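You operate a simulated robot arm through the tools that you are given. There is no shell and no other tool.

You are at the controls of a simulated robot arm. One attempt, no reset.

TASK
Make unwind stand one ready for a jumbo change.
Fine: size arm up, purple slider back to 0 mm, brake dial at 0 bar, then the dump valve open; cooling off.
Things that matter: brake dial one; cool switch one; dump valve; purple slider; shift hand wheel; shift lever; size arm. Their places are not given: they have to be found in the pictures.

Only the result counts: the job must be done as asked and must still hold three seconds after the hand-in. Knocking over, shifting, dropping, spilling or breaking anything else fails it.

THE ROBOT
A 6-joint arm with a three-finger gripper, fixed in place. Base frame: the origin is on the floor under the middle of its stand, x ahead of it, y to its left, z up. Lengths are in m, angles in rad, forces in N, time in s.
It reaches about 1.213 m from its shoulder. Its first joint turns from -2.897 to 2.897 rad. Payload 4.89 kg.
The tool frame sits at the grasp point between the pads (the TCP): z along the fingers, y along the line on which they close. The tips reach 0.03 m beyond it. The gripper opens to 0.164 m; its body begins 0.125 m behind the TCP.
Orientation is told as [roll, pitch, yaw] about the base's x, y, z axes, in that order, counted from this pose: with the fingers straight down and closing along the base's y, the tool's x points along the base's -x, its y along +y and its z along -z.

THE INTERFACE
- The arm moves only by the tool step_arm. Its argument "commands" is a list that holds one entry, the list of rows, each a list of 7 numbers: the shift along the tool's x, y, z in m, then the turn, a rotation vector about the tool's x, y, z in rad, then the opening, from 0 (shut) to 1 (fully open). In form: [[[tx, ty, tz, rx, ry, rz, hand], ...]]. A call has 1 to 20 rows; each row shifts and turns the commanded pose from where the row before left it, along the tool's axes as they then stand. Each row takes 0.2 s and may step no farther than 0.05 m and 0.15 rad from the row before; otherwise, or with a gripper value out of range, the whole call is refused. Where a pose cannot be reached the arm comes as near as it can. A force on the tool above 90 N (or 10 N above the force at the start of the call, whichever is more), or a blocked arm, ends the call early, and 0.2 s more pass. Each finger travels about 0.108 m/s and halts on what it meets, pressing with about 44 N; the grip force reading is that of the motor and also rises with nothing between the fingers. The clock runs only during rows and for 0.2 s after the last one: add rows that do not move to give the fingers time. The reply holds the time, the measured pose of the TCP, the force on the tool along the base axes, the opening and the grip force, in the units named above and with some noise, with the torque about the TCP (base axes, N m) and any sound that the robot's microphone picked up.
- Cameras (640 x 400 px; columns grow to the right, rows downward): "scene" is fixed at [0.4006, 0.6516, 1.4222]; the picture's right is [-0.99, -0.16, 0.00], its down [-0.07, 0.45, -0.89] and it looks along [0.14, -0.88, -0.46] (base axes); focal length 358 px, centre (320, 200). "wrist" rides on the gripper at [0.076, -0.002, -0.152] in the tool frame; the picture's right is [0.02, 1.00, 0.00], its down [-0.88, 0.02, -0.47] and it looks along [-0.47, 0.01, 0.88] (tool axes); focal length 247 px, centre (320, 200).
- snapshot(camera): a new picture of that camera. It takes no simulated time.
- slide_trunk(by): moves the trunk up (or, below 0, down) by that many m; the arm rides with it, the base frame stays. It gives what a move gives, with no picture.
- measure_at(camera, pixels): for up to 12 pixels [column, row] of the newest picture of that camera ("zoom" is the newest enlarged one), the place [x, y, z] in the base frame of the surface seen there, good to about 0.002 m. It takes no simulated time.
- close_up(camera, box): a new picture of the part [left, top, right, bottom] of that camera's present view, enlarged. It takes no simulated time.
- job_done(): hands the job in; it is judged then, once.

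Open the gripper and draw the arm clear of the work before you hand the job in, unless the task says otherwise.

The tools are called after ">>>" by a JSON object that holds its "api" and its "payload". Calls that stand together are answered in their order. step_arm: Moves the arm, as the interface text tells. Its arguments: {"type":"object","properties":{"commands":{"type":"array"}},"required":["commands"]} The other tools are called the same way: slide_trunk (by) moves the trunk up or down; snapshot (camera) takes a picture; measure_at (camera, pixels) gives the place of the surface under pixels of a picture; close_up (camera, box) takes an enlarged picture of a part of a camera's view; job_done () hands the job in.

At the start:

```text
time: 0.0
tcp_pos: [0.3652, -0.4575, 1.1632]
tool_rot: [0.0, -0.001, 0.001]
force: [0.8, 0.1, 0.4]
torque: [-0.01, 0.02, 0.0]
opening: 0.164
finger_force: 0.1
trunk travel left (down, up): [-0.175, 0.215]
```

scene: 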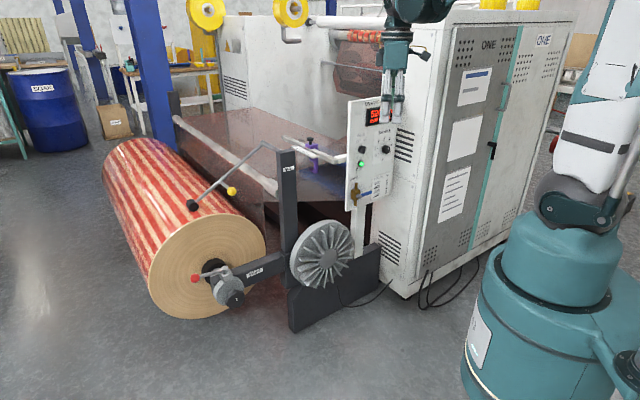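
wrist: 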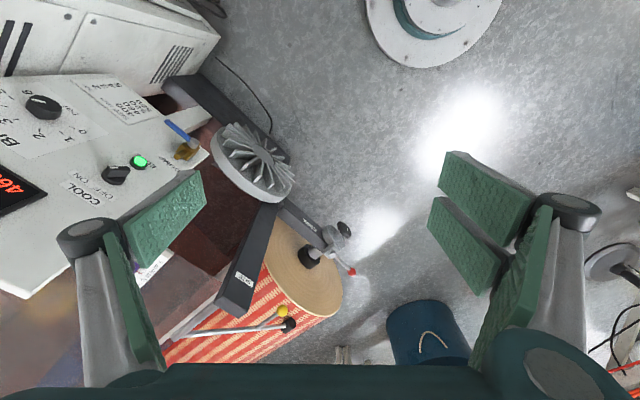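

The scene shows a panel near (370,150), a purple slider near (310,145), the size arm with the yellow/black knobs near (210,195), and a lever with a red knob near (195,278). I take close-ups to read the details.

>>> {"api": "close_up", "payload": {"camera": "scene", "box": [330, 80, 420, 220]}}

>>> {"api": "close_up", "payload": {"camera": "scene", "box": [160, 120, 360, 240]}}

>>> {"api": "close_up", "payload": {"camera": "scene", "box": [170, 200, 390, 340]}}

>>> {"api": "close_up", "payload": {"camera": "wrist", "box": [0, 60, 220, 300]}}

```text
2.86 times, centred on (375, 150) of scene
```

zoom: 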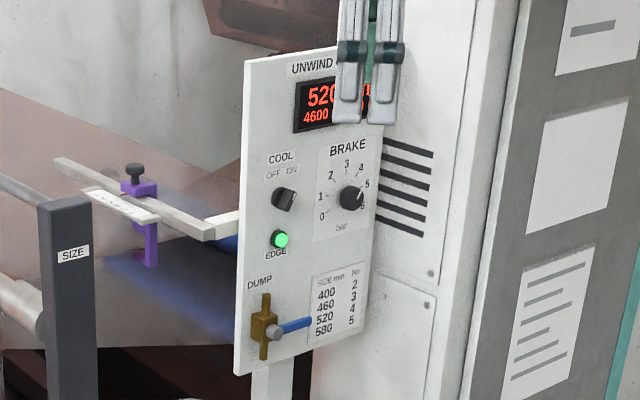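

```text
3.20 times, centred on (260, 180) of scene
```

zoom: 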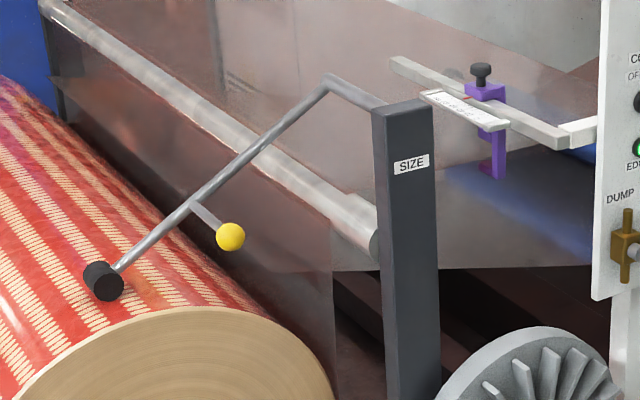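

```text
2.86 times, centred on (280, 270) of scene
```

zoom: 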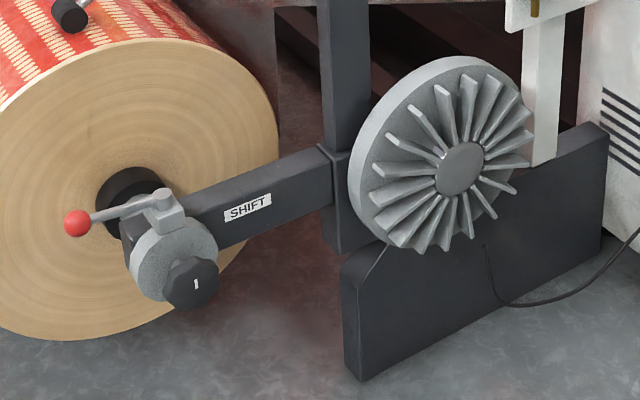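

```text
1.67 times, centred on (110, 180) of wrist
```

zoom: 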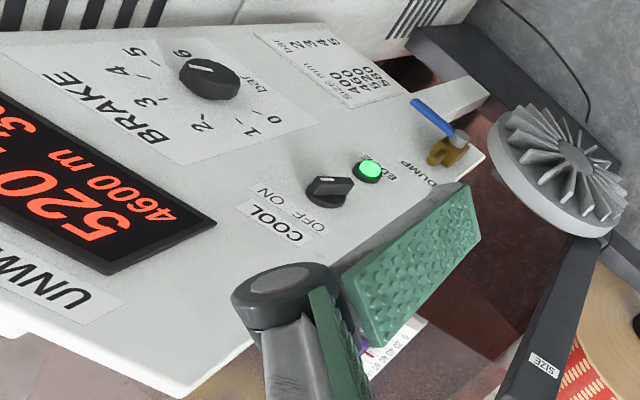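

The panel shows COOL knob, BRAKE dial, DUMP valve with blue handle; the size arm is down on the roll. I measure the key points in the scene picture.

>>> {"api": "measure_at", "payload": {"camera": "scene", "pixels": [[361, 150], [385, 149], [361, 163], [357, 196], [370, 193], [310, 146], [308, 138], [350, 105], [347, 205], [393, 190], [192, 205], [232, 191]]}}

>>> {"api": "snapshot", "payload": {"camera": "scene"}}

```text
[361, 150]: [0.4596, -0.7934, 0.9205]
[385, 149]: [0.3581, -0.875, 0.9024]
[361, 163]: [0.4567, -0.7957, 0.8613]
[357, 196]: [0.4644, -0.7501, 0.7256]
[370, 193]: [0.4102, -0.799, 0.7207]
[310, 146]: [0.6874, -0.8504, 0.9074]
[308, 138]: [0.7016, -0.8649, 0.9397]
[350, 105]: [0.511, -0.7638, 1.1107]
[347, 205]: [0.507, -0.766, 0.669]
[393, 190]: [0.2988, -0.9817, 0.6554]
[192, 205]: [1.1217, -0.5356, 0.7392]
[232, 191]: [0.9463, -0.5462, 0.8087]
```

```text
taken
```

scene: 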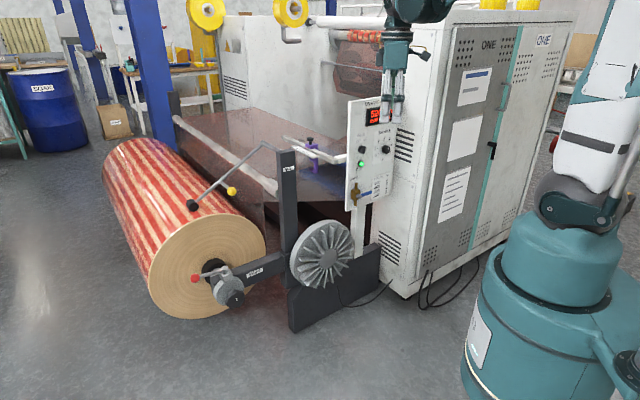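

I re-take the panel close-up to measure knobs and panel plane on the enlarged picture.

>>> {"api": "close_up", "payload": {"camera": "scene", "box": [340, 125, 404, 165]}}

```text
10.00 times, centred on (372, 145) of scene
```

zoom: 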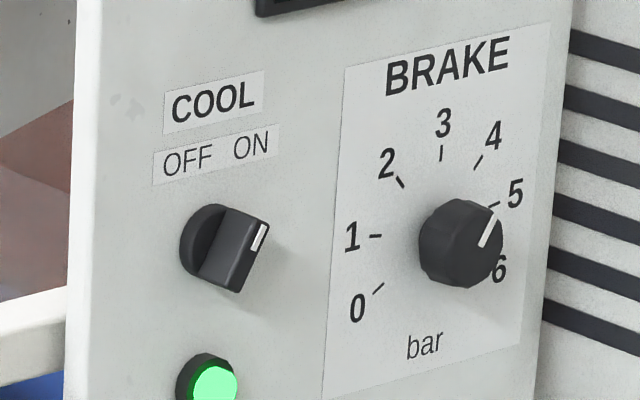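

COOL knob white mark leans toward ON; brake mark near 5. I measure the points on this zoom for geometry.

>>> {"api": "measure_at", "payload": {"camera": "zoom", "pixels": [[120, 60], [120, 300], [535, 60], [520, 300], [470, 240], [482, 243], [496, 212], [420, 235], [225, 250], [260, 238], [240, 275], [190, 240]]}}

>>> {"api": "measure_at", "payload": {"camera": "zoom", "pixels": [[376, 236], [379, 289], [399, 182], [441, 153], [478, 162], [493, 205], [186, 160], [252, 146], [500, 240], [455, 280], [460, 200], [435, 240]]}}

```text
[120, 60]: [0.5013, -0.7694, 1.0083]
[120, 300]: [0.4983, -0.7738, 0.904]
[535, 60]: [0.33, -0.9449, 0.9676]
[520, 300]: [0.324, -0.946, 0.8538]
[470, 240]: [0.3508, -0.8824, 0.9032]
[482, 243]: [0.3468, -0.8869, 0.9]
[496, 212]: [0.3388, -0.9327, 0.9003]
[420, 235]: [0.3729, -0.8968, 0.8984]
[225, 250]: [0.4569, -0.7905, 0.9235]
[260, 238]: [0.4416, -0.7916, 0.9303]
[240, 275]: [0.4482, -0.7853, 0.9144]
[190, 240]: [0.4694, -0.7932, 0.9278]
```

```text
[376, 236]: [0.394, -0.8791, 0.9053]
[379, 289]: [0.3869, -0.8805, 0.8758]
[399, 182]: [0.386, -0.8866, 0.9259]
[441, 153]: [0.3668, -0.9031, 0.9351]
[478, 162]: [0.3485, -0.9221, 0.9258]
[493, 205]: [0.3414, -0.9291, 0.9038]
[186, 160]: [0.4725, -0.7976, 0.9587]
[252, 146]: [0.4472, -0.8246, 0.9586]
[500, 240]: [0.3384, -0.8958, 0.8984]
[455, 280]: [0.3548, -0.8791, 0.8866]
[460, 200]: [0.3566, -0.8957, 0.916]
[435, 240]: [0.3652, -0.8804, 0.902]
```

The machine is turned 45° to the base. I now zoom in and measure the size arm and the slider.

>>> {"api": "close_up", "payload": {"camera": "scene", "box": [180, 135, 308, 215]}}

>>> {"api": "measure_at", "payload": {"camera": "zoom", "pixels": [[40, 350], [75, 340], [100, 330], [260, 282], [220, 235], [300, 160], [400, 70], [480, 90], [530, 165], [490, 80], [540, 80], [520, 120]]}}

>>> {"api": "close_up", "payload": {"camera": "scene", "box": [276, 122, 356, 192]}}

```text
5.00 times, centred on (244, 175) of scene
```

zoom: 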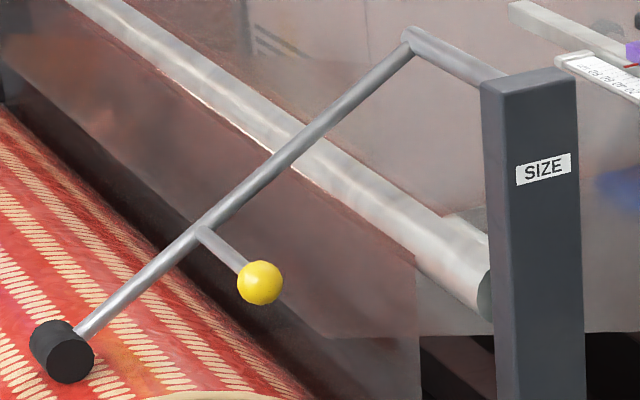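

```text
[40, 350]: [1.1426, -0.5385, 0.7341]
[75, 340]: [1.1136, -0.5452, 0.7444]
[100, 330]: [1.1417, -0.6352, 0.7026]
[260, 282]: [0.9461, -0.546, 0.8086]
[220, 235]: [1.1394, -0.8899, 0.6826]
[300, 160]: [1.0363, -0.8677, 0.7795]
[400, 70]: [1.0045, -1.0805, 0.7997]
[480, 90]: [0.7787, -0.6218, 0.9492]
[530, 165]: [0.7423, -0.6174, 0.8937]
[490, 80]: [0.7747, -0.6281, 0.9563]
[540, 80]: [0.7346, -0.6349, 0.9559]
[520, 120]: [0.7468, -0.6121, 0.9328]
```

```text
5.71 times, centred on (316, 157) of scene
```

zoom: 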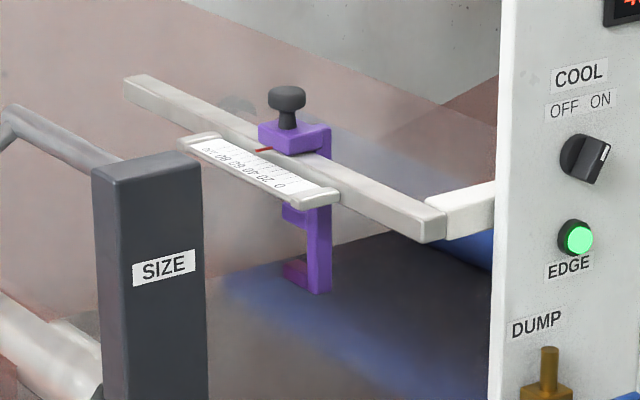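

The slider sits on a rail, with a 0–100 scale whose 0 end is toward the panel/operator side. I zoom in more and measure.

>>> {"api": "close_up", "payload": {"camera": "scene", "box": [292, 130, 340, 178]}}

>>> {"api": "close_up", "payload": {"camera": "scene", "box": [336, 165, 400, 215]}}

```text
8.33 times, centred on (316, 154) of scene
```

zoom: 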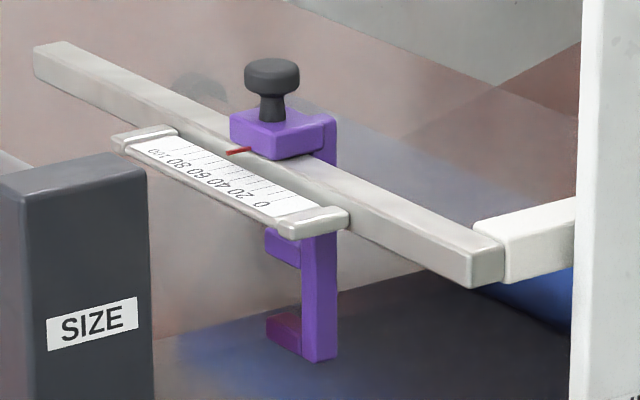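

```text
8.00 times, centred on (368, 190) of scene
```

zoom: 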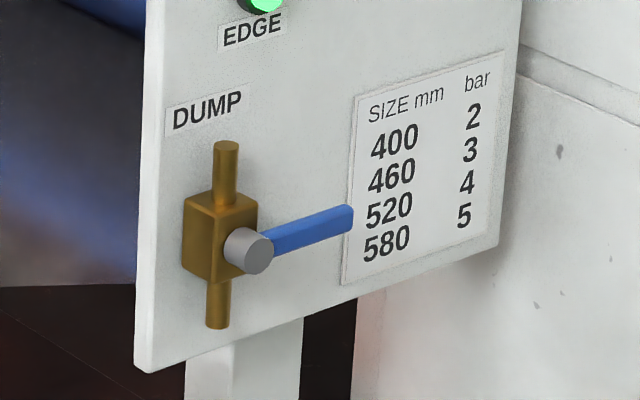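

The dump valve has its pipe vertical and blue handle horizontal (closed). I measure the valve points, then re-zoom on the slider to measure it.

>>> {"api": "measure_at", "payload": {"camera": "zoom", "pixels": [[258, 250], [245, 245], [300, 232], [340, 217], [345, 225], [310, 215], [226, 150], [216, 320], [200, 240], [170, 200], [500, 200], [160, 350]]}}

>>> {"api": "close_up", "payload": {"camera": "scene", "box": [292, 130, 340, 178]}}

>>> {"api": "measure_at", "payload": {"camera": "zoom", "pixels": [[270, 70], [280, 115], [252, 145], [305, 150], [230, 153], [245, 151], [262, 203], [165, 158], [470, 255], [45, 60], [320, 270], [318, 345]]}}

>>> {"api": "measure_at", "payload": {"camera": "zoom", "pixels": [[300, 207], [180, 140], [232, 138], [325, 130], [330, 155], [280, 245], [280, 325], [305, 355], [490, 250], [400, 215], [100, 75], [335, 240]]}}

```text
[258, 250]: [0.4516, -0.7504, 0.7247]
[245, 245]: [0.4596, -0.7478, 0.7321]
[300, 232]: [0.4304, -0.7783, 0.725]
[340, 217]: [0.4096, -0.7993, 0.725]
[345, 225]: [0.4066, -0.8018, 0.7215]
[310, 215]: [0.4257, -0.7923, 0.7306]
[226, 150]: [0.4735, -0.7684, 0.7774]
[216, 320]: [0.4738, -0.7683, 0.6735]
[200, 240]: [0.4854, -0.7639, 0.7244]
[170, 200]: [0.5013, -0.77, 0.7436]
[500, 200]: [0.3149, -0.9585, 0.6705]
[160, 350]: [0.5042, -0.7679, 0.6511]
```

```text
8.33 times, centred on (316, 154) of scene
```

zoom: 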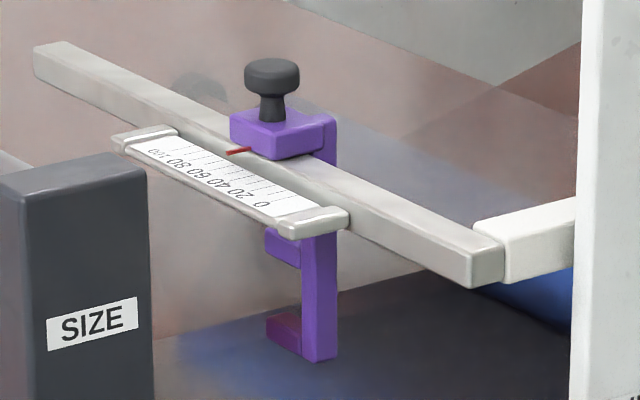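

```text
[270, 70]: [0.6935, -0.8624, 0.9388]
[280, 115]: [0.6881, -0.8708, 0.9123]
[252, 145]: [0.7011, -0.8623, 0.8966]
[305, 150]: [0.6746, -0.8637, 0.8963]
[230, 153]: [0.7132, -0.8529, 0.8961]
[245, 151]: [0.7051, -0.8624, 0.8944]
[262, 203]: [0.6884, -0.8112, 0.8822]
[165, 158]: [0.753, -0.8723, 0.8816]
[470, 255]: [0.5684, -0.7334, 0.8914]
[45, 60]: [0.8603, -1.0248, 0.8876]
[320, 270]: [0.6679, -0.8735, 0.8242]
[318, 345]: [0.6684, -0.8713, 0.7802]
```

```text
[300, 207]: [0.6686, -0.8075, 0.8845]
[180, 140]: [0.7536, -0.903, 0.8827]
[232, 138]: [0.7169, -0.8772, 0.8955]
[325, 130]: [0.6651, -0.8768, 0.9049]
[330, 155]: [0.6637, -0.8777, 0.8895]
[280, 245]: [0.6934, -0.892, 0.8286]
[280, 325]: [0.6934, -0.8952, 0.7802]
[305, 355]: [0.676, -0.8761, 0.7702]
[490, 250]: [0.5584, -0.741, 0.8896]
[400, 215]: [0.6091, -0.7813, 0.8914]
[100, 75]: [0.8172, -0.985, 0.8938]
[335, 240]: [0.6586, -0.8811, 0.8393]
```

I compute panel-frame coordinates (u right along (-.707,-.707), w toward operator (-.707,.707)). Now I measure the size arm rod, elbow, roll and cabinet for clearances.

>>> {"api": "close_up", "payload": {"camera": "scene", "box": [180, 135, 308, 215]}}

>>> {"api": "measure_at", "payload": {"camera": "zoom", "pixels": [[410, 38], [405, 50], [350, 100], [270, 170], [200, 235], [150, 275], [225, 250], [243, 267], [470, 72], [440, 55], [275, 265], [260, 300]]}}

>>> {"api": "measure_at", "payload": {"camera": "scene", "pixels": [[205, 275], [160, 255], [250, 240], [150, 200], [195, 278], [230, 292], [322, 255], [400, 290], [440, 200], [480, 280], [412, 150], [420, 30]]}}

```text
5.00 times, centred on (244, 175) of scene
```

zoom: 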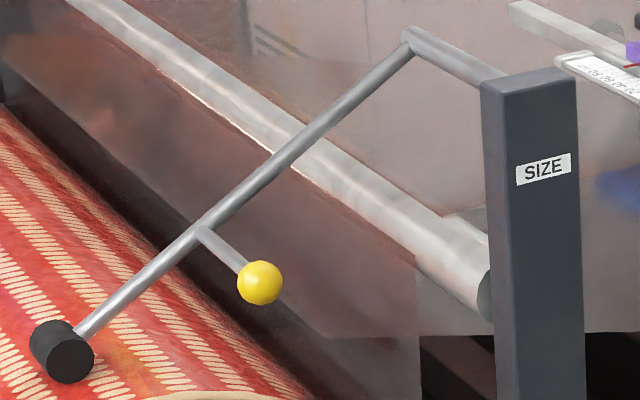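

```text
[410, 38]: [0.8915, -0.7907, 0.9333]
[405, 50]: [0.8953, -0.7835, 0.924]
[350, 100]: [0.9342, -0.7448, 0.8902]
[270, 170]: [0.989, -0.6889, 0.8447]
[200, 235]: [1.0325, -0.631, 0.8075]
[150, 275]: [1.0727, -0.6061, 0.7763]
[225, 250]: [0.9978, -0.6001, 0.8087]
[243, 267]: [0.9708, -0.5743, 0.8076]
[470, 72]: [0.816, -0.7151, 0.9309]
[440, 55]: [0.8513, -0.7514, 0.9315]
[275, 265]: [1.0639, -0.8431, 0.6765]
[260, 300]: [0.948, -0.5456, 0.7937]
```

```text
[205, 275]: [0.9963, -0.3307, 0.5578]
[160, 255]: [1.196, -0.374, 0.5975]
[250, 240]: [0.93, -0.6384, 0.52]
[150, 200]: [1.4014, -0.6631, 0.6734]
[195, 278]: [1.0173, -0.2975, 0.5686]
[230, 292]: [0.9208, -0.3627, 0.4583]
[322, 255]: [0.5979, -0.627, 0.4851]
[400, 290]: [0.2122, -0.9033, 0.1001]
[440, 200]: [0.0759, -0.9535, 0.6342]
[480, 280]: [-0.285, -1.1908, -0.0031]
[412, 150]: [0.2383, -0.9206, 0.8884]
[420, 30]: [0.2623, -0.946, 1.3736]
```

Coordinates are consistent: roll face at w≈-1.11, ball handle centre ≈(0.953,-0.561,0.80), dial ≈(0.348,-0.885,0.898). First I test the wrist's range by yawing the hand in free air by +135° about vertical, with the fingers partly closed, while drifting away a bit.

>>> {"api": "step_arm", "payload": {"commands": [[[0, 0, 0, 0, 0, -0.1473, 0.6], [0, 0, 0, 0, 0, -0.1473, 0.6], [0, 0, 0, 0, 0, -0.1473, 0.6], [0, 0, 0, 0, 0, -0.1473, 0.6], [0, 0, 0, 0, 0, -0.1473, 0.6], [0, 0, 0, 0, 0, -0.1473, 0.6], [0, 0, 0, 0, 0, -0.1473, 0.6], [0, 0, 0, 0, 0, -0.1473, 0.6], [0, 0, 0, 0, 0, -0.1473, 0.6], [0, 0, 0, 0, 0, -0.1473, 0.6], [0, 0, 0, 0, 0, -0.1473, 0.6], [0, 0, 0, 0, 0, -0.1473, 0.6], [0, 0, 0, 0, 0, -0.1473, 0.6], [0, 0, 0, 0, 0, -0.1473, 0.6], [0, 0, 0, 0, 0, -0.1473, 0.6], [0, 0, 0, 0, 0, -0.1467, 0.6]]]}}

```text
time: 3.4
tcp_pos: [0.3765, -0.4481, 1.1629]
tool_rot: [0.006, 0.002, 2.1]
force: [0.1, 0.2, -0.1]
torque: [0.02, -0.03, 0.01]
opening: 0.0983
finger_force: 0.0
out of reach, approached as far as the arm can: row 15, 16
trunk travel left (down, up): [-0.175, 0.215]
```

The wrist hits its limit at yaw 2.1 rad, so its centre is near yaw ≈ -0.8 (camera on the robot side). I turn back to yaw -0.785.

>>> {"api": "step_arm", "payload": {"commands": [[[0, 0, 0, 0, 0, 0.1445, 0.6], [0, 0, 0, 0, 0, 0.1445, 0.6], [0, 0, 0, 0, 0, 0.1445, 0.6], [0, 0, 0, 0, 0, 0.1445, 0.6], [0, 0, 0, 0, 0, 0.1445, 0.6], [0, 0, 0, 0, 0, 0.1445, 0.6], [0, 0, 0, 0, 0, 0.1445, 0.6], [0, 0, 0, 0, 0, 0.1445, 0.6], [0, 0, 0, 0, 0, 0.1445, 0.6], [0, 0, 0, 0, 0, 0.1445, 0.6], [0, 0, 0, 0, 0, 0.1445, 0.6], [0, 0, 0, 0, 0, 0.1445, 0.6], [0, 0, 0, 0, 0, 0.1445, 0.6], [0, 0, 0, 0, 0, 0.1445, 0.6], [0, 0, 0, 0, 0, 0.1445, 0.6], [0, 0, 0, 0, 0, 0.1445, 0.6], [0, 0, 0, 0, 0, 0.1445, 0.6], [0, 0, 0, 0, 0, 0.1445, 0.6]]]}}

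```text
time: 7.2
tcp_pos: [0.3755, -0.4481, 1.1624]
tool_rot: [-0.005, 0.002, -0.501]
force: [0.0, 0.3, -0.6]
torque: [0.0, -0.01, 0.03]
opening: 0.0983
finger_force: 0.0
trunk travel left (down, up): [-0.175, 0.215]
```

Measured yaw is -0.50; I add 0.284 rad to reach -0.785 and zoom in more on the scale for reading the slider.

>>> {"api": "step_arm", "payload": {"commands": [[[0, 0, 0, 0, 0, 0.142, 0.6], [0, 0, 0, 0, 0, 0.142, 0.6]]]}}

>>> {"api": "close_up", "payload": {"camera": "scene", "box": [304, 142, 336, 162]}}

>>> {"api": "snapshot", "payload": {"camera": "wrist"}}

```text
time: 7.8
tcp_pos: [0.3746, -0.4478, 1.1625]
tool_rot: [-0.008, 0.001, -0.787]
force: [-0.2, -0.2, 0.1]
torque: [0.0, -0.01, 0.04]
opening: 0.0985
finger_force: 0.2
trunk travel left (down, up): [-0.175, 0.215]
```

```text
16.00 times, centred on (320, 152) of scene
```

zoom: 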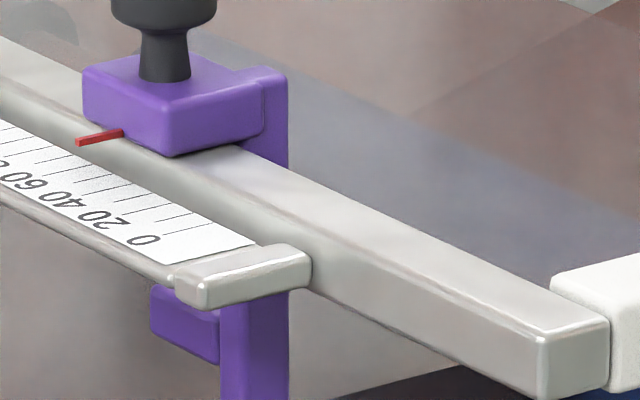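

```text
taken
```

wrist: 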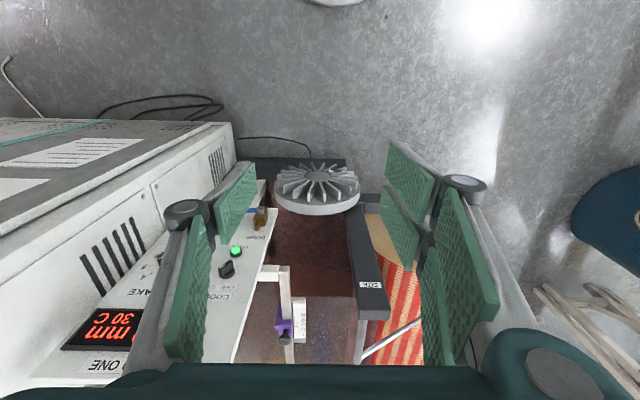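

I zoom further on the scale to determine the 0 tick's place relative to the red pointer.

>>> {"api": "close_up", "payload": {"camera": "scene", "box": [302, 146, 320, 159]}}

```text
16.00 times, centred on (311, 152) of scene
```

zoom: 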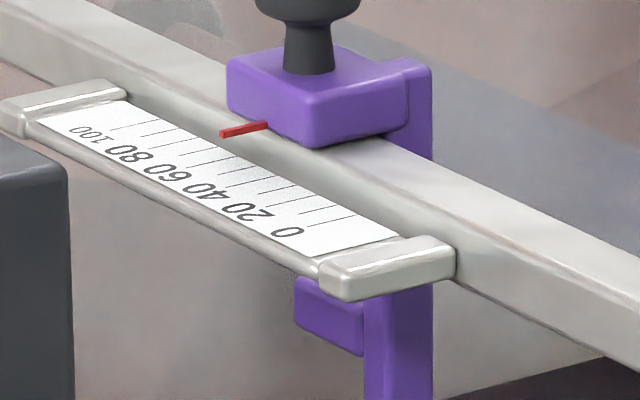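

I measure the pointer, the tick ends and the scale's two end blocks.

>>> {"api": "measure_at", "payload": {"camera": "zoom", "pixels": [[224, 133], [262, 127], [345, 219], [305, 228], [288, 232], [122, 127], [90, 132], [340, 285], [400, 260], [60, 105], [310, 8], [330, 240]]}}

```text
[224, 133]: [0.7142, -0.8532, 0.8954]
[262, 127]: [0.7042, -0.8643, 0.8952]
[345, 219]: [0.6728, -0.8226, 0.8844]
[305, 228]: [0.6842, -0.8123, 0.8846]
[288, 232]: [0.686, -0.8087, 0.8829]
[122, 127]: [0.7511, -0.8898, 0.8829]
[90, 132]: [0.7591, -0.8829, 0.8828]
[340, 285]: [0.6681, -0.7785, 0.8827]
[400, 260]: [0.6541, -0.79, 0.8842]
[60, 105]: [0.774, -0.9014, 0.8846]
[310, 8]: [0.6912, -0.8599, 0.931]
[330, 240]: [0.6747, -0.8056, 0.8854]
```

The slider reads ≈50 mm (pointer w=-1.109, 0 tick w=-1.0575), so it must go ≈51 mm toward the operator side. I look closely at the fingers to learn their layout.

>>> {"api": "close_up", "payload": {"camera": "wrist", "box": [150, 130, 510, 370]}}

>>> {"api": "measure_at", "payload": {"camera": "wrist", "pixels": [[235, 200], [248, 170], [218, 232], [390, 150], [433, 180], [387, 195], [418, 240], [405, 190], [400, 230], [440, 260], [460, 280], [190, 300]]}}

>>> {"api": "measure_at", "payload": {"camera": "scene", "pixels": [[350, 98], [352, 100], [375, 97], [395, 93], [560, 200], [575, 300]]}}

```text
1.67 times, centred on (330, 250) of wrist
```

zoom: 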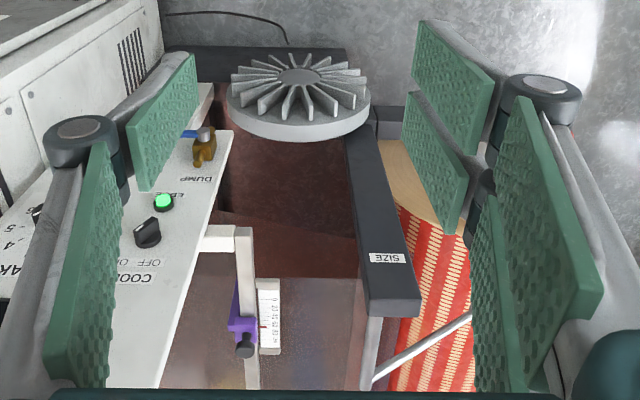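

```text
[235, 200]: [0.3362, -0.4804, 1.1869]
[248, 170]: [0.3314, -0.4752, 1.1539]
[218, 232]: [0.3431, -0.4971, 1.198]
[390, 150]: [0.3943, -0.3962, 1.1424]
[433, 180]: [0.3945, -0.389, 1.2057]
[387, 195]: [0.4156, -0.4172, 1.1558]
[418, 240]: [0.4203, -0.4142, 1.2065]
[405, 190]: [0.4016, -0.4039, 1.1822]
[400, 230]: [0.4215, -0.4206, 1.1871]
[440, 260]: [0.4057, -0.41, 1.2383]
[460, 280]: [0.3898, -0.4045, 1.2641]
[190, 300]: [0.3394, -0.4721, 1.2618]
```

```text
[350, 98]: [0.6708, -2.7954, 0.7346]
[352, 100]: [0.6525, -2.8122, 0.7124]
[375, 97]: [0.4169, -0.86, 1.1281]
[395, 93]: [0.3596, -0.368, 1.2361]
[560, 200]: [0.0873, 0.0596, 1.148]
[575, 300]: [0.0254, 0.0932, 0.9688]
```

Pads: one on the -y side centred at x=0, two on the +y side covering x≈±0.03; panel top is at z≈1.13. I move toward a point above the slider knob at z≈1.2, first 6 rows, checking for reach.

>>> {"api": "step_arm", "payload": {"commands": [[[-0.0472, -0.0063, -0.006, 0, 0, 0, 0.5], [-0.0472, -0.0063, -0.006, 0, 0, 0, 0.5], [-0.0472, -0.0063, -0.006, 0, 0, 0, 0.5], [-0.0472, -0.0063, -0.006, 0, 0, 0, 0.5], [-0.0472, -0.0063, -0.006, 0, 0, 0, 0.5], [-0.0472, -0.0063, -0.006, 0, 0, 0, 0.5]]]}}

>>> {"api": "snapshot", "payload": {"camera": "scene"}}

>>> {"api": "snapshot", "payload": {"camera": "wrist"}}

```text
time: 9.2
tcp_pos: [0.5507, -0.6735, 1.1999]
tool_rot: [-0.007, 0.001, -0.787]
force: [-1.6, 1.5, 1.1]
torque: [-0.22, -0.17, -0.01]
opening: 0.0819
finger_force: 0.1
trunk travel left (down, up): [-0.175, 0.215]
```

```text
taken
```

scene: 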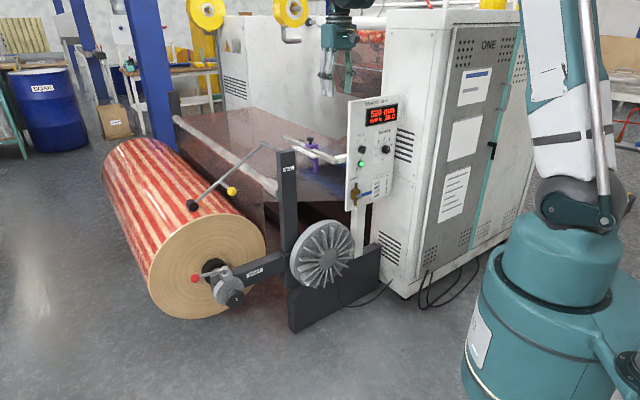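

```text
taken
```

wrist: 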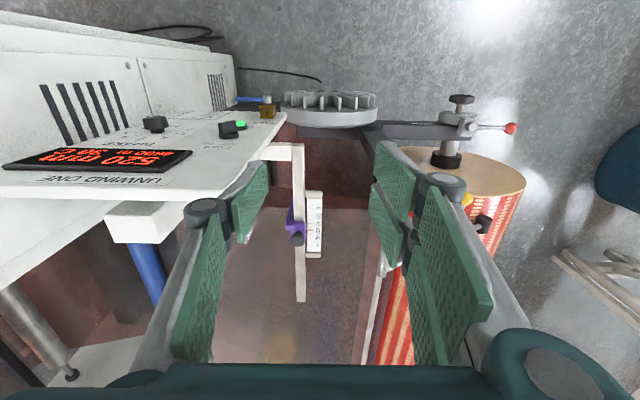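

Reach is fine so far; the knob is visible between the fingers at (297,240). I continue to above the knob.

>>> {"api": "step_arm", "payload": {"commands": [[[-0.0471, -0.0068, 0, 0, 0, 0, 0.5], [-0.0471, -0.0068, 0, 0, 0, 0, 0.5], [-0.0471, -0.0068, 0, 0, 0, 0, 0.5], [-0.0471, -0.0068, 0, 0, 0, 0, 0.5], [-0.0471, -0.0068, 0, 0, 0, 0, 0.5]]]}}

>>> {"api": "snapshot", "payload": {"camera": "wrist"}}

>>> {"api": "snapshot", "payload": {"camera": "scene"}}

```text
time: 10.4
tcp_pos: [0.6934, -0.8621, 1.2011]
tool_rot: [-0.007, -0.001, -0.786]
force: [-1.1, 1.4, 3.0]
torque: [-0.25, -0.16, 0.03]
opening: 0.0819
finger_force: 0.0
trunk travel left (down, up): [-0.175, 0.215]
```

```text
taken
```

wrist: 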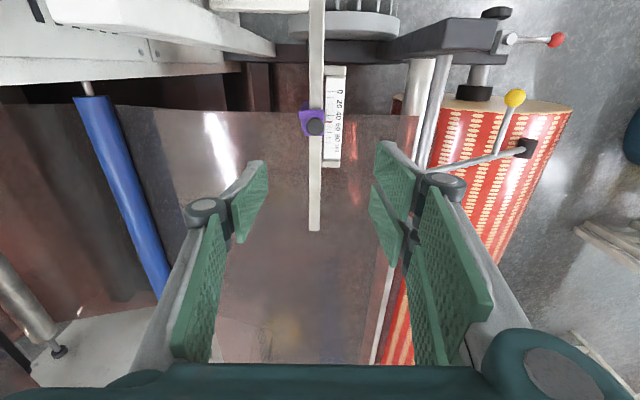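

```text
taken
```

scene: 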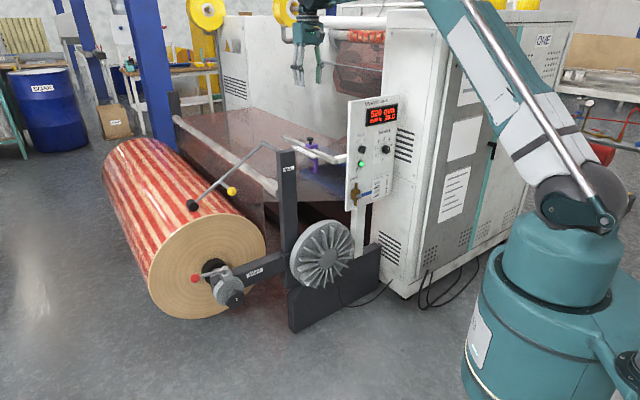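

The TCP is above the knob at z=1.20. I zoom the wrist view on the slider and measure the knob and pointer.

>>> {"api": "close_up", "payload": {"camera": "wrist", "box": [280, 60, 376, 180]}}

```text
3.33 times, centred on (328, 120) of wrist
```

zoom: 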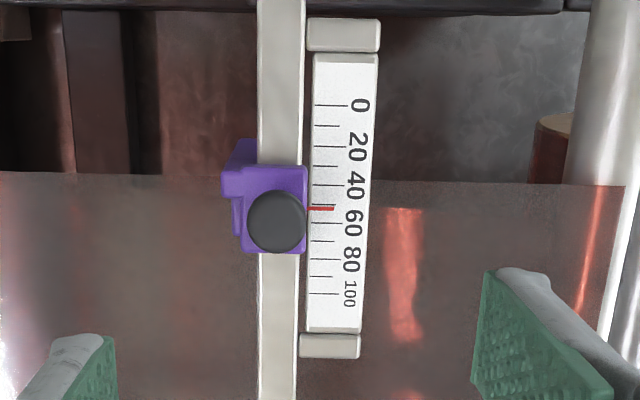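

I measure the knob, pointer and ticks here.

>>> {"api": "measure_at", "payload": {"camera": "zoom", "pixels": [[276, 220], [250, 220], [302, 220], [276, 195], [276, 248], [325, 209], [340, 105], [330, 293], [285, 175], [300, 245], [280, 300], [240, 180]]}}

```text
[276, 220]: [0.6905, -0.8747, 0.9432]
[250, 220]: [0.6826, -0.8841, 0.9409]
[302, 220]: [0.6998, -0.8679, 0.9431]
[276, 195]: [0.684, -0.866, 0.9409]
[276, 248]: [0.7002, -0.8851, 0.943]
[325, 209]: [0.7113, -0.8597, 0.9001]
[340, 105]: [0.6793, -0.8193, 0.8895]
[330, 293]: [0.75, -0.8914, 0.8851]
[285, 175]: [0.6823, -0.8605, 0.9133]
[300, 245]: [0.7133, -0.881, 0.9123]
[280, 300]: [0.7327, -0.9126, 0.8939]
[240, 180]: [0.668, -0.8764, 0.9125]
```

Knob centre is (0.691,-0.875), top z=0.943, body top z=0.9125. I center over it and descend to about z=1.0.

>>> {"api": "step_arm", "payload": {"commands": [[[-0.0074, -0.0108, 0.04, 0, 0, 0, 0.5], [0, 0, 0.045, 0, 0, 0, 0.5], [0, 0, 0.045, 0, 0, 0, 0.5], [0, 0, 0.045, 0, 0, 0, 0.5], [0, 0, 0.025, 0, 0, 0, 0.5]]]}}

>>> {"api": "snapshot", "payload": {"camera": "wrist"}}

>>> {"api": "snapshot", "payload": {"camera": "scene"}}

```text
time: 11.6
tcp_pos: [0.6897, -0.8795, 1.0]
tool_rot: [-0.007, 0.0, -0.786]
force: [-0.7, -0.8, 0.2]
torque: [-0.02, -0.03, -0.02]
opening: 0.0815
finger_force: 0.0
trunk travel left (down, up): [-0.175, 0.215]
```

```text
taken
```

wrist: 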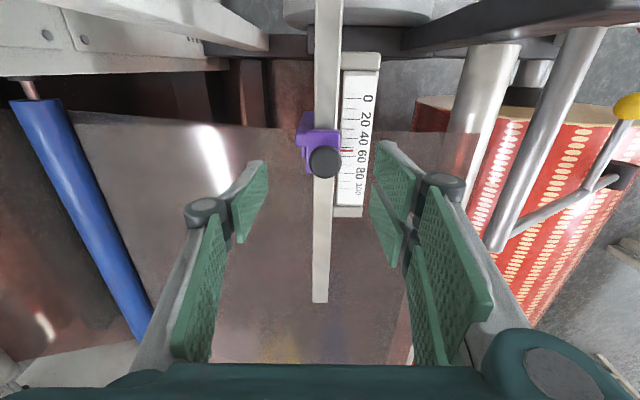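

```text
taken
```

scene: 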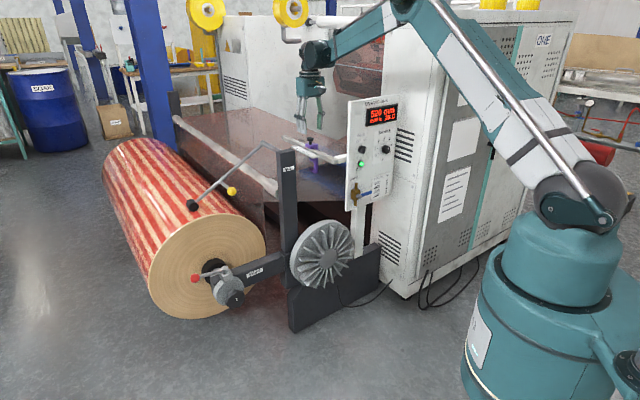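

Clearances look fine. I trim by a few mm, descend to z≈0.948 around the knob, and then close.

>>> {"api": "step_arm", "payload": {"commands": [[[0.0023, 0.005, 0.027, 0, 0, 0, 0.4], [0, 0, 0.025, 0, 0, 0, 0.4], [0, 0, 0, 0, 0, 0, 0.4]]]}}

>>> {"api": "snapshot", "payload": {"camera": "wrist"}}

>>> {"api": "close_up", "payload": {"camera": "scene", "box": [280, 90, 360, 190]}}

```text
time: 12.4
tcp_pos: [0.6918, -0.8756, 0.9456]
tool_rot: [-0.007, -0.001, -0.786]
force: [0.1, 0.8, 0.2]
torque: [-0.01, -0.01, -0.05]
opening: 0.0657
finger_force: 0.2
trunk travel left (down, up): [-0.175, 0.215]
```

```text
taken
```

wrist: 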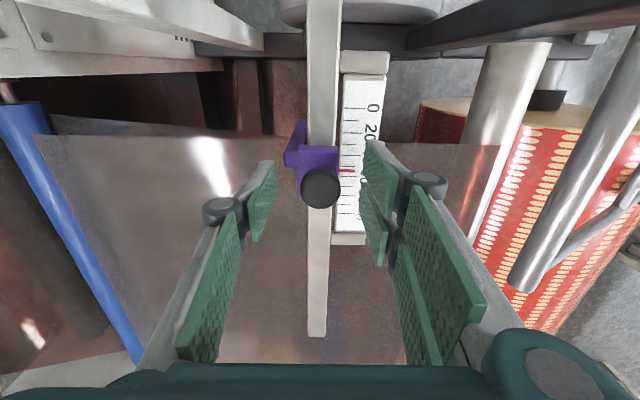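

```text
4.00 times, centred on (320, 140) of scene
```

zoom: 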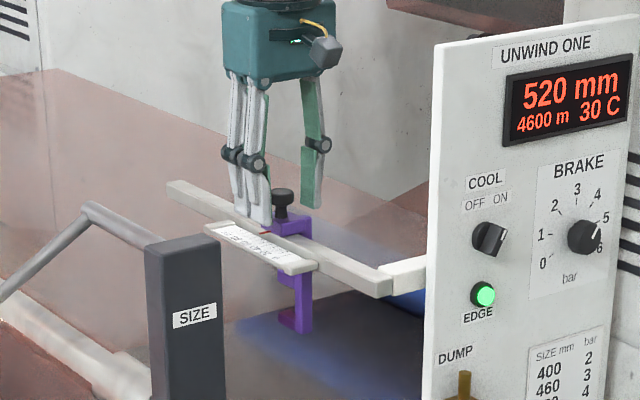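

The fingers straddle the knob with tips just above the purple body. I close them on the knob.

>>> {"api": "step_arm", "payload": {"commands": [[[0, 0, 0, 0, 0, 0, 0.2], [0, 0, 0, 0, 0, 0, 0.05], [0, 0, 0, 0, 0, 0, 0.05], [0, 0, 0, 0, 0, 0, 0.05]]]}}

>>> {"api": "snapshot", "payload": {"camera": "wrist"}}

```text
time: 13.4
tcp_pos: [0.6914, -0.8754, 0.9462]
tool_rot: [-0.006, 0.0, -0.786]
force: [0.7, 1.0, -3.6]
torque: [0.02, -0.02, -0.01]
opening: 0.0278
finger_force: 45.0
trunk travel left (down, up): [-0.175, 0.215]
```

```text
taken
```

wrist: 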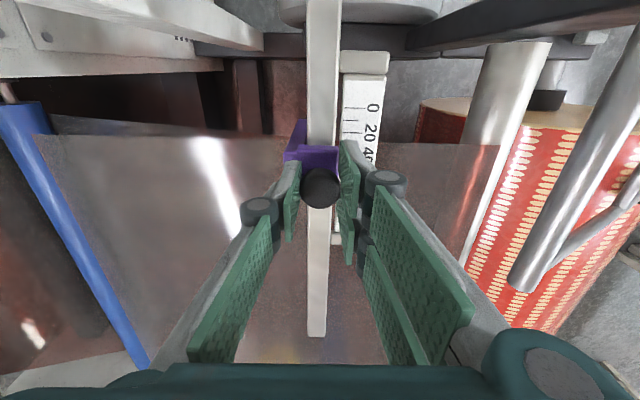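

The knob is held (opening 0.028, 45 N). I pull gently along tool +x (toward the operator) by 20 mm and check the force.

>>> {"api": "step_arm", "payload": {"commands": [[[0.005, 0, 0, 0, 0, 0, 0.05], [0.005, 0, 0, 0, 0, 0, 0.05], [0.005, 0, 0, 0, 0, 0, 0.05], [0.005, 0, 0, 0, 0, 0, 0.05]]]}}

>>> {"api": "close_up", "payload": {"camera": "scene", "box": [280, 110, 344, 180]}}

```text
time: 14.4
tcp_pos: [0.6765, -0.8605, 0.9461]
tool_rot: [-0.005, 0.001, -0.785]
force: [4.2, 1.3, -3.7]
torque: [-0.13, -0.16, -0.02]
opening: 0.0279
finger_force: 44.1
trunk travel left (down, up): [-0.175, 0.215]
```

```text
5.71 times, centred on (312, 145) of scene
```

zoom: 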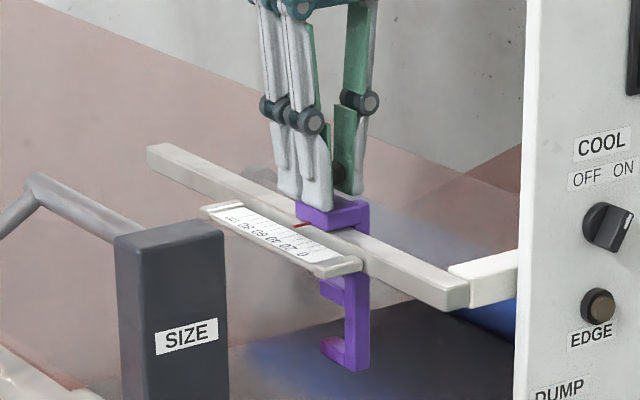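

The slider follows (force ~4 N). I pull a further 26 mm and then read the scale.

>>> {"api": "step_arm", "payload": {"commands": [[[0.006, 0, 0, 0, 0, 0, 0.05], [0.006, 0, 0, 0, 0, 0, 0.05], [0.006, 0, 0, 0, 0, 0, 0.05], [0.005, 0, 0, 0, 0, 0, 0.05], [0.003, 0, 0, 0, 0, 0, 0.05]]]}}

>>> {"api": "close_up", "payload": {"camera": "scene", "box": [302, 146, 320, 159]}}

>>> {"api": "close_up", "payload": {"camera": "wrist", "box": [280, 90, 420, 200]}}

```text
time: 15.6
tcp_pos: [0.6573, -0.8411, 0.9454]
tool_rot: [-0.006, 0.0, -0.786]
force: [-0.8, -2.9, -1.0]
torque: [-0.08, -0.02, 0.02]
opening: 0.028
finger_force: 45.7
trunk travel left (down, up): [-0.175, 0.215]
```

```text
16.00 times, centred on (311, 152) of scene
```

zoom: 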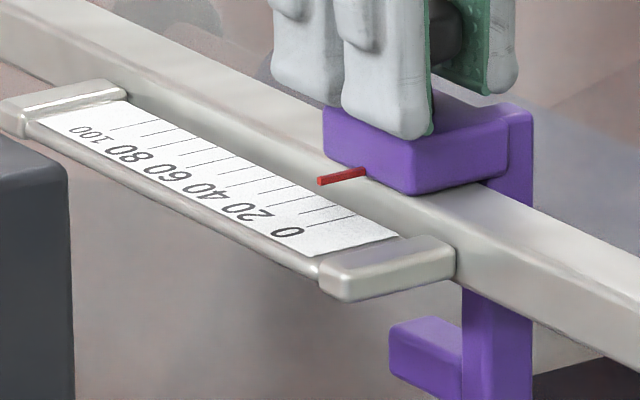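

```text
3.64 times, centred on (350, 145) of wrist
```

zoom: 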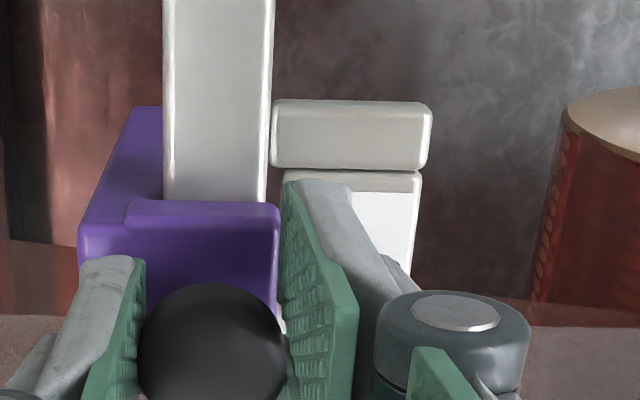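

The pointer nears 0. I re-zoom and measure pointer versus the 0 tick.

>>> {"api": "close_up", "payload": {"camera": "scene", "box": [302, 146, 320, 159]}}

>>> {"api": "measure_at", "payload": {"camera": "zoom", "pixels": [[322, 181], [340, 177], [355, 174], [330, 180], [345, 219], [335, 220], [320, 223], [305, 228], [350, 216], [300, 228], [122, 127], [118, 129]]}}

```text
16.00 times, centred on (311, 152) of scene
```

zoom: 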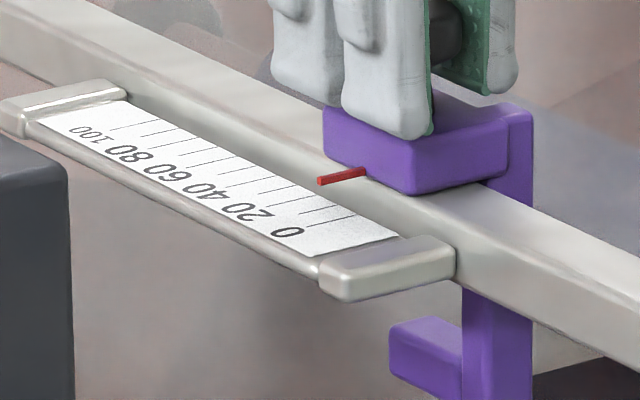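

```text
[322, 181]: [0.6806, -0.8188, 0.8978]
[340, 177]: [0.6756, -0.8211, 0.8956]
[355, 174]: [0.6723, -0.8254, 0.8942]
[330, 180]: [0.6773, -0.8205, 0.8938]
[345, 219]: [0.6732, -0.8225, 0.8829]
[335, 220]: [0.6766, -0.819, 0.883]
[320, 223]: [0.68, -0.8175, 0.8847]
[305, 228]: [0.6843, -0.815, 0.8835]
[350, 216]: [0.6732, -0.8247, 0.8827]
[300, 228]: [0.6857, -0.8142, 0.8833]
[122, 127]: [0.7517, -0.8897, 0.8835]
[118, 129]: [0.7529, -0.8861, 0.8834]
```

Pointer is at w≈-1.059 and the 0 tick ≈-1.0585; the hand has moved 48.4 mm of about 50. I pull 2 mm more slowly, watching for a stop.

>>> {"api": "step_arm", "payload": {"commands": [[[0.001, 0, 0, 0, 0, 0, 0.05], [0.001, 0, 0, 0, 0, 0, 0.05], [0, 0, 0, 0, 0, 0, 0.05]]]}}

>>> {"api": "close_up", "payload": {"camera": "scene", "box": [302, 146, 320, 159]}}

>>> {"api": "measure_at", "payload": {"camera": "zoom", "pixels": [[326, 183], [332, 182], [340, 180], [350, 178], [355, 176], [360, 175], [345, 181], [335, 185]]}}

```text
time: 16.4
tcp_pos: [0.6562, -0.8397, 0.946]
tool_rot: [-0.004, 0.001, -0.786]
force: [-3.5, -3.4, -3.7]
torque: [-0.17, -0.05, -0.04]
opening: 0.028
finger_force: 44.9
trunk travel left (down, up): [-0.175, 0.215]
```

```text
16.00 times, centred on (311, 152) of scene
```

zoom: 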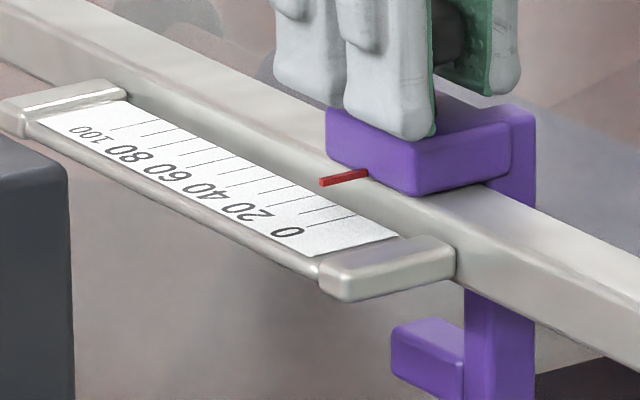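

```text
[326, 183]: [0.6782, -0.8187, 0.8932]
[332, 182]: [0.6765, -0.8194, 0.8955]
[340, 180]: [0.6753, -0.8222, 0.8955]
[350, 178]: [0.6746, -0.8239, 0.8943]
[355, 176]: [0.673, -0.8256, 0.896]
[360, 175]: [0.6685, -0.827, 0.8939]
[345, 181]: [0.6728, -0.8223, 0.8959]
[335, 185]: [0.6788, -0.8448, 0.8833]
```

Pointer now at w≈-1.0584, matching the 0 tick. I release by opening symmetrically, and lift straight up.

>>> {"api": "step_arm", "payload": {"commands": [[[0, 0, 0, 0, 0, 0, 0.2], [0, 0, 0, 0, 0, 0, 0.4], [0, 0, 0, 0, 0, 0, 0.4], [0, 0, -0.03, 0, 0, 0, 0.4], [0, 0, -0.045, 0, 0, 0, 0.4], [0, 0, -0.045, 0, 0, 0, 0.4], [0, 0, -0.045, 0, 0, 0, 0.4], [0, 0, -0.045, 0, 0, 0, 0.4]]]}}

>>> {"api": "snapshot", "payload": {"camera": "wrist"}}

>>> {"api": "close_up", "payload": {"camera": "wrist", "box": [280, 30, 376, 150]}}

```text
time: 18.2
tcp_pos: [0.6578, -0.8415, 1.1555]
tool_rot: [-0.005, 0.002, -0.786]
force: [-0.1, -0.2, -0.9]
torque: [0.12, 0.06, 0.01]
opening: 0.0656
finger_force: 0.0
trunk travel left (down, up): [-0.175, 0.215]
```

```text
taken
```

wrist: 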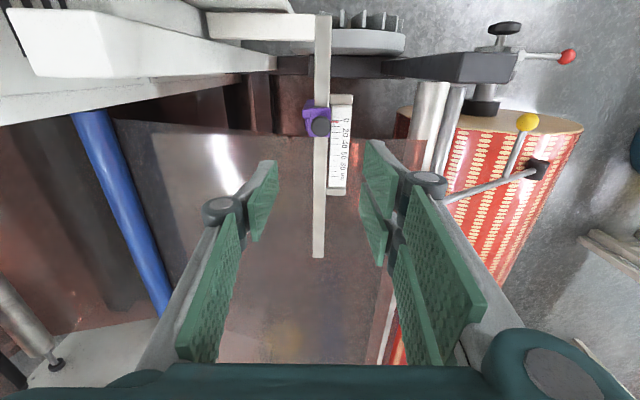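

```text
3.33 times, centred on (328, 90) of wrist
```

zoom: 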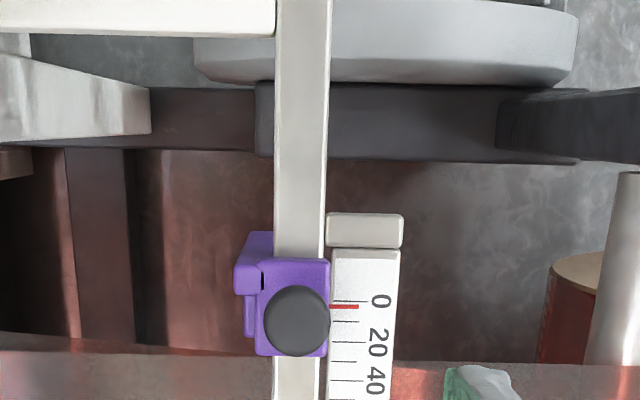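

The knob is released. I zoom in on the pointer and 0 tick from above to verify.

>>> {"api": "close_up", "payload": {"camera": "wrist", "box": [318, 92, 358, 142]}}

>>> {"api": "measure_at", "payload": {"camera": "zoom", "pixels": [[200, 235], [240, 235], [260, 235], [230, 220], [260, 220], [290, 215], [250, 225], [280, 225], [290, 235], [250, 345], [250, 340], [330, 215]]}}

```text
8.00 times, centred on (338, 117) of wrist
```

zoom: 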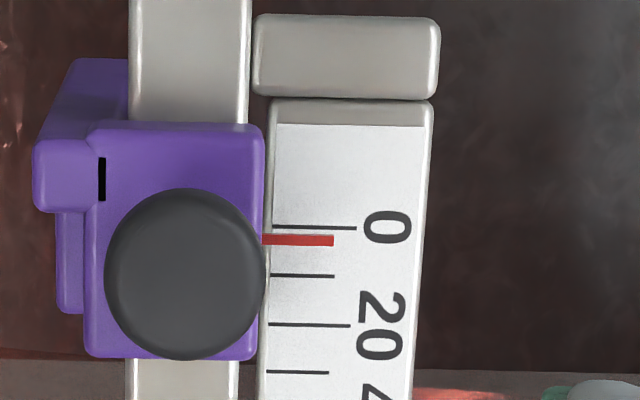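

```text
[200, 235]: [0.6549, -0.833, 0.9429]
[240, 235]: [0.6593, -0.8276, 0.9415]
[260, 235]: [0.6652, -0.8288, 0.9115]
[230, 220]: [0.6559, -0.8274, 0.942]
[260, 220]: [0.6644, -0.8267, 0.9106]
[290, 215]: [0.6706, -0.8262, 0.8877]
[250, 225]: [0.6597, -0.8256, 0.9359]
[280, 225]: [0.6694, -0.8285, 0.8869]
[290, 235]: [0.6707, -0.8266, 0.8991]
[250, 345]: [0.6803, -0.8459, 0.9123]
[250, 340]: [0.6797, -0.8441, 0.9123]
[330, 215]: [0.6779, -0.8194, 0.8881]
```

The reading is within about 0.5 mm of 0 after parallax. Now the size arm: I move the hand left and back toward the operator side, above the post (top 0.956), before tilting it.

>>> {"api": "step_arm", "payload": {"commands": [[[0.0234, 0.0422, 0, 0, 0, 0, 0.4], [0.0234, 0.0422, 0, 0, 0, 0, 0.4], [0.0234, 0.0422, 0, 0, 0, 0, 0.4], [0.0234, 0.0422, 0, 0, 0, 0, 0.4], [0.0234, 0.0422, 0, 0, 0, 0, 0.4], [0.0234, 0.0422, 0, 0, 0, 0, 0.4], [0.0234, 0.0422, 0, 0, 0, 0, 0.4], [0.0234, 0.0422, 0, 0, 0, 0, 0.4], [0.0234, 0.0422, 0, 0, 0, 0, 0.4]]]}}

>>> {"api": "snapshot", "payload": {"camera": "scene"}}

```text
time: 20.2
tcp_pos: [0.778, -0.4234, 1.1543]
tool_rot: [-0.005, 0.002, -0.784]
force: [0.0, -1.7, 0.7]
torque: [0.26, -0.14, 0.0]
opening: 0.0656
finger_force: 0.0
trunk travel left (down, up): [-0.175, 0.215]
```

```text
taken
```

scene: 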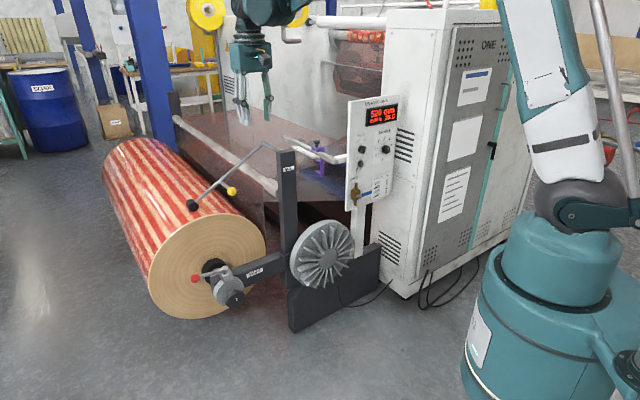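

The hand is clear. I tilt it 90° about tool y so the fingers point into the machine (11 rows of -0.1428).

>>> {"api": "step_arm", "payload": {"commands": [[[0, 0, 0, 0, -0.1428, 0, 0.5], [0, 0, 0, 0, -0.1428, 0, 0.5], [0, 0, 0, 0, -0.1428, 0, 0.5], [0, 0, 0, 0, -0.1428, 0, 0.5], [0, 0, 0, 0, -0.1428, 0, 0.5], [0, 0, 0, 0, -0.1428, 0, 0.5], [0, 0, 0, 0, -0.1428, 0, 0.5], [0, 0, 0, 0, -0.1428, 0, 0.5], [0, 0, 0, 0, -0.1428, 0, 0.5], [0, 0, 0, 0, -0.1428, 0, 0.5], [0, 0, 0, 0, -0.1428, 0, 0.5]]]}}

>>> {"api": "snapshot", "payload": {"camera": "scene"}}

>>> {"api": "snapshot", "payload": {"camera": "wrist"}}

```text
time: 22.6
tcp_pos: [0.7774, -0.4209, 1.1548]
tool_rot: [-1.634, -1.564, 0.852]
force: [-1.3, 0.7, -0.2]
torque: [0.07, 0.07, 0.1]
opening: 0.082
finger_force: 0.0
trunk travel left (down, up): [-0.175, 0.215]
```

```text
taken
```

scene: 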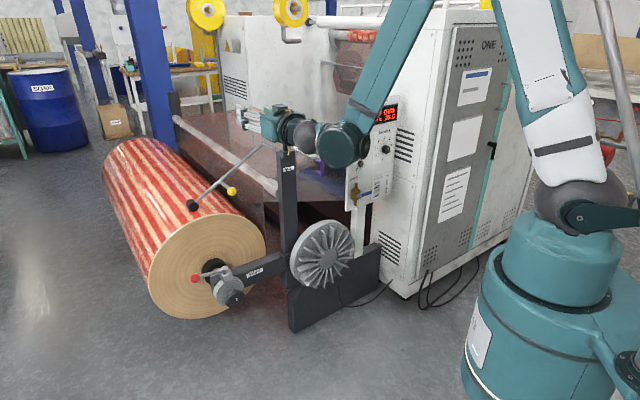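

```text
taken
```

wrist: 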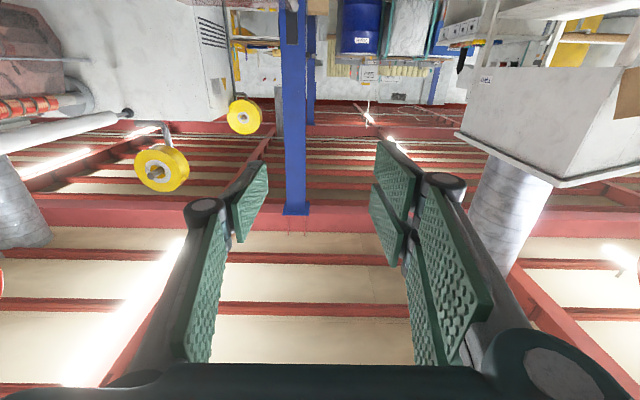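

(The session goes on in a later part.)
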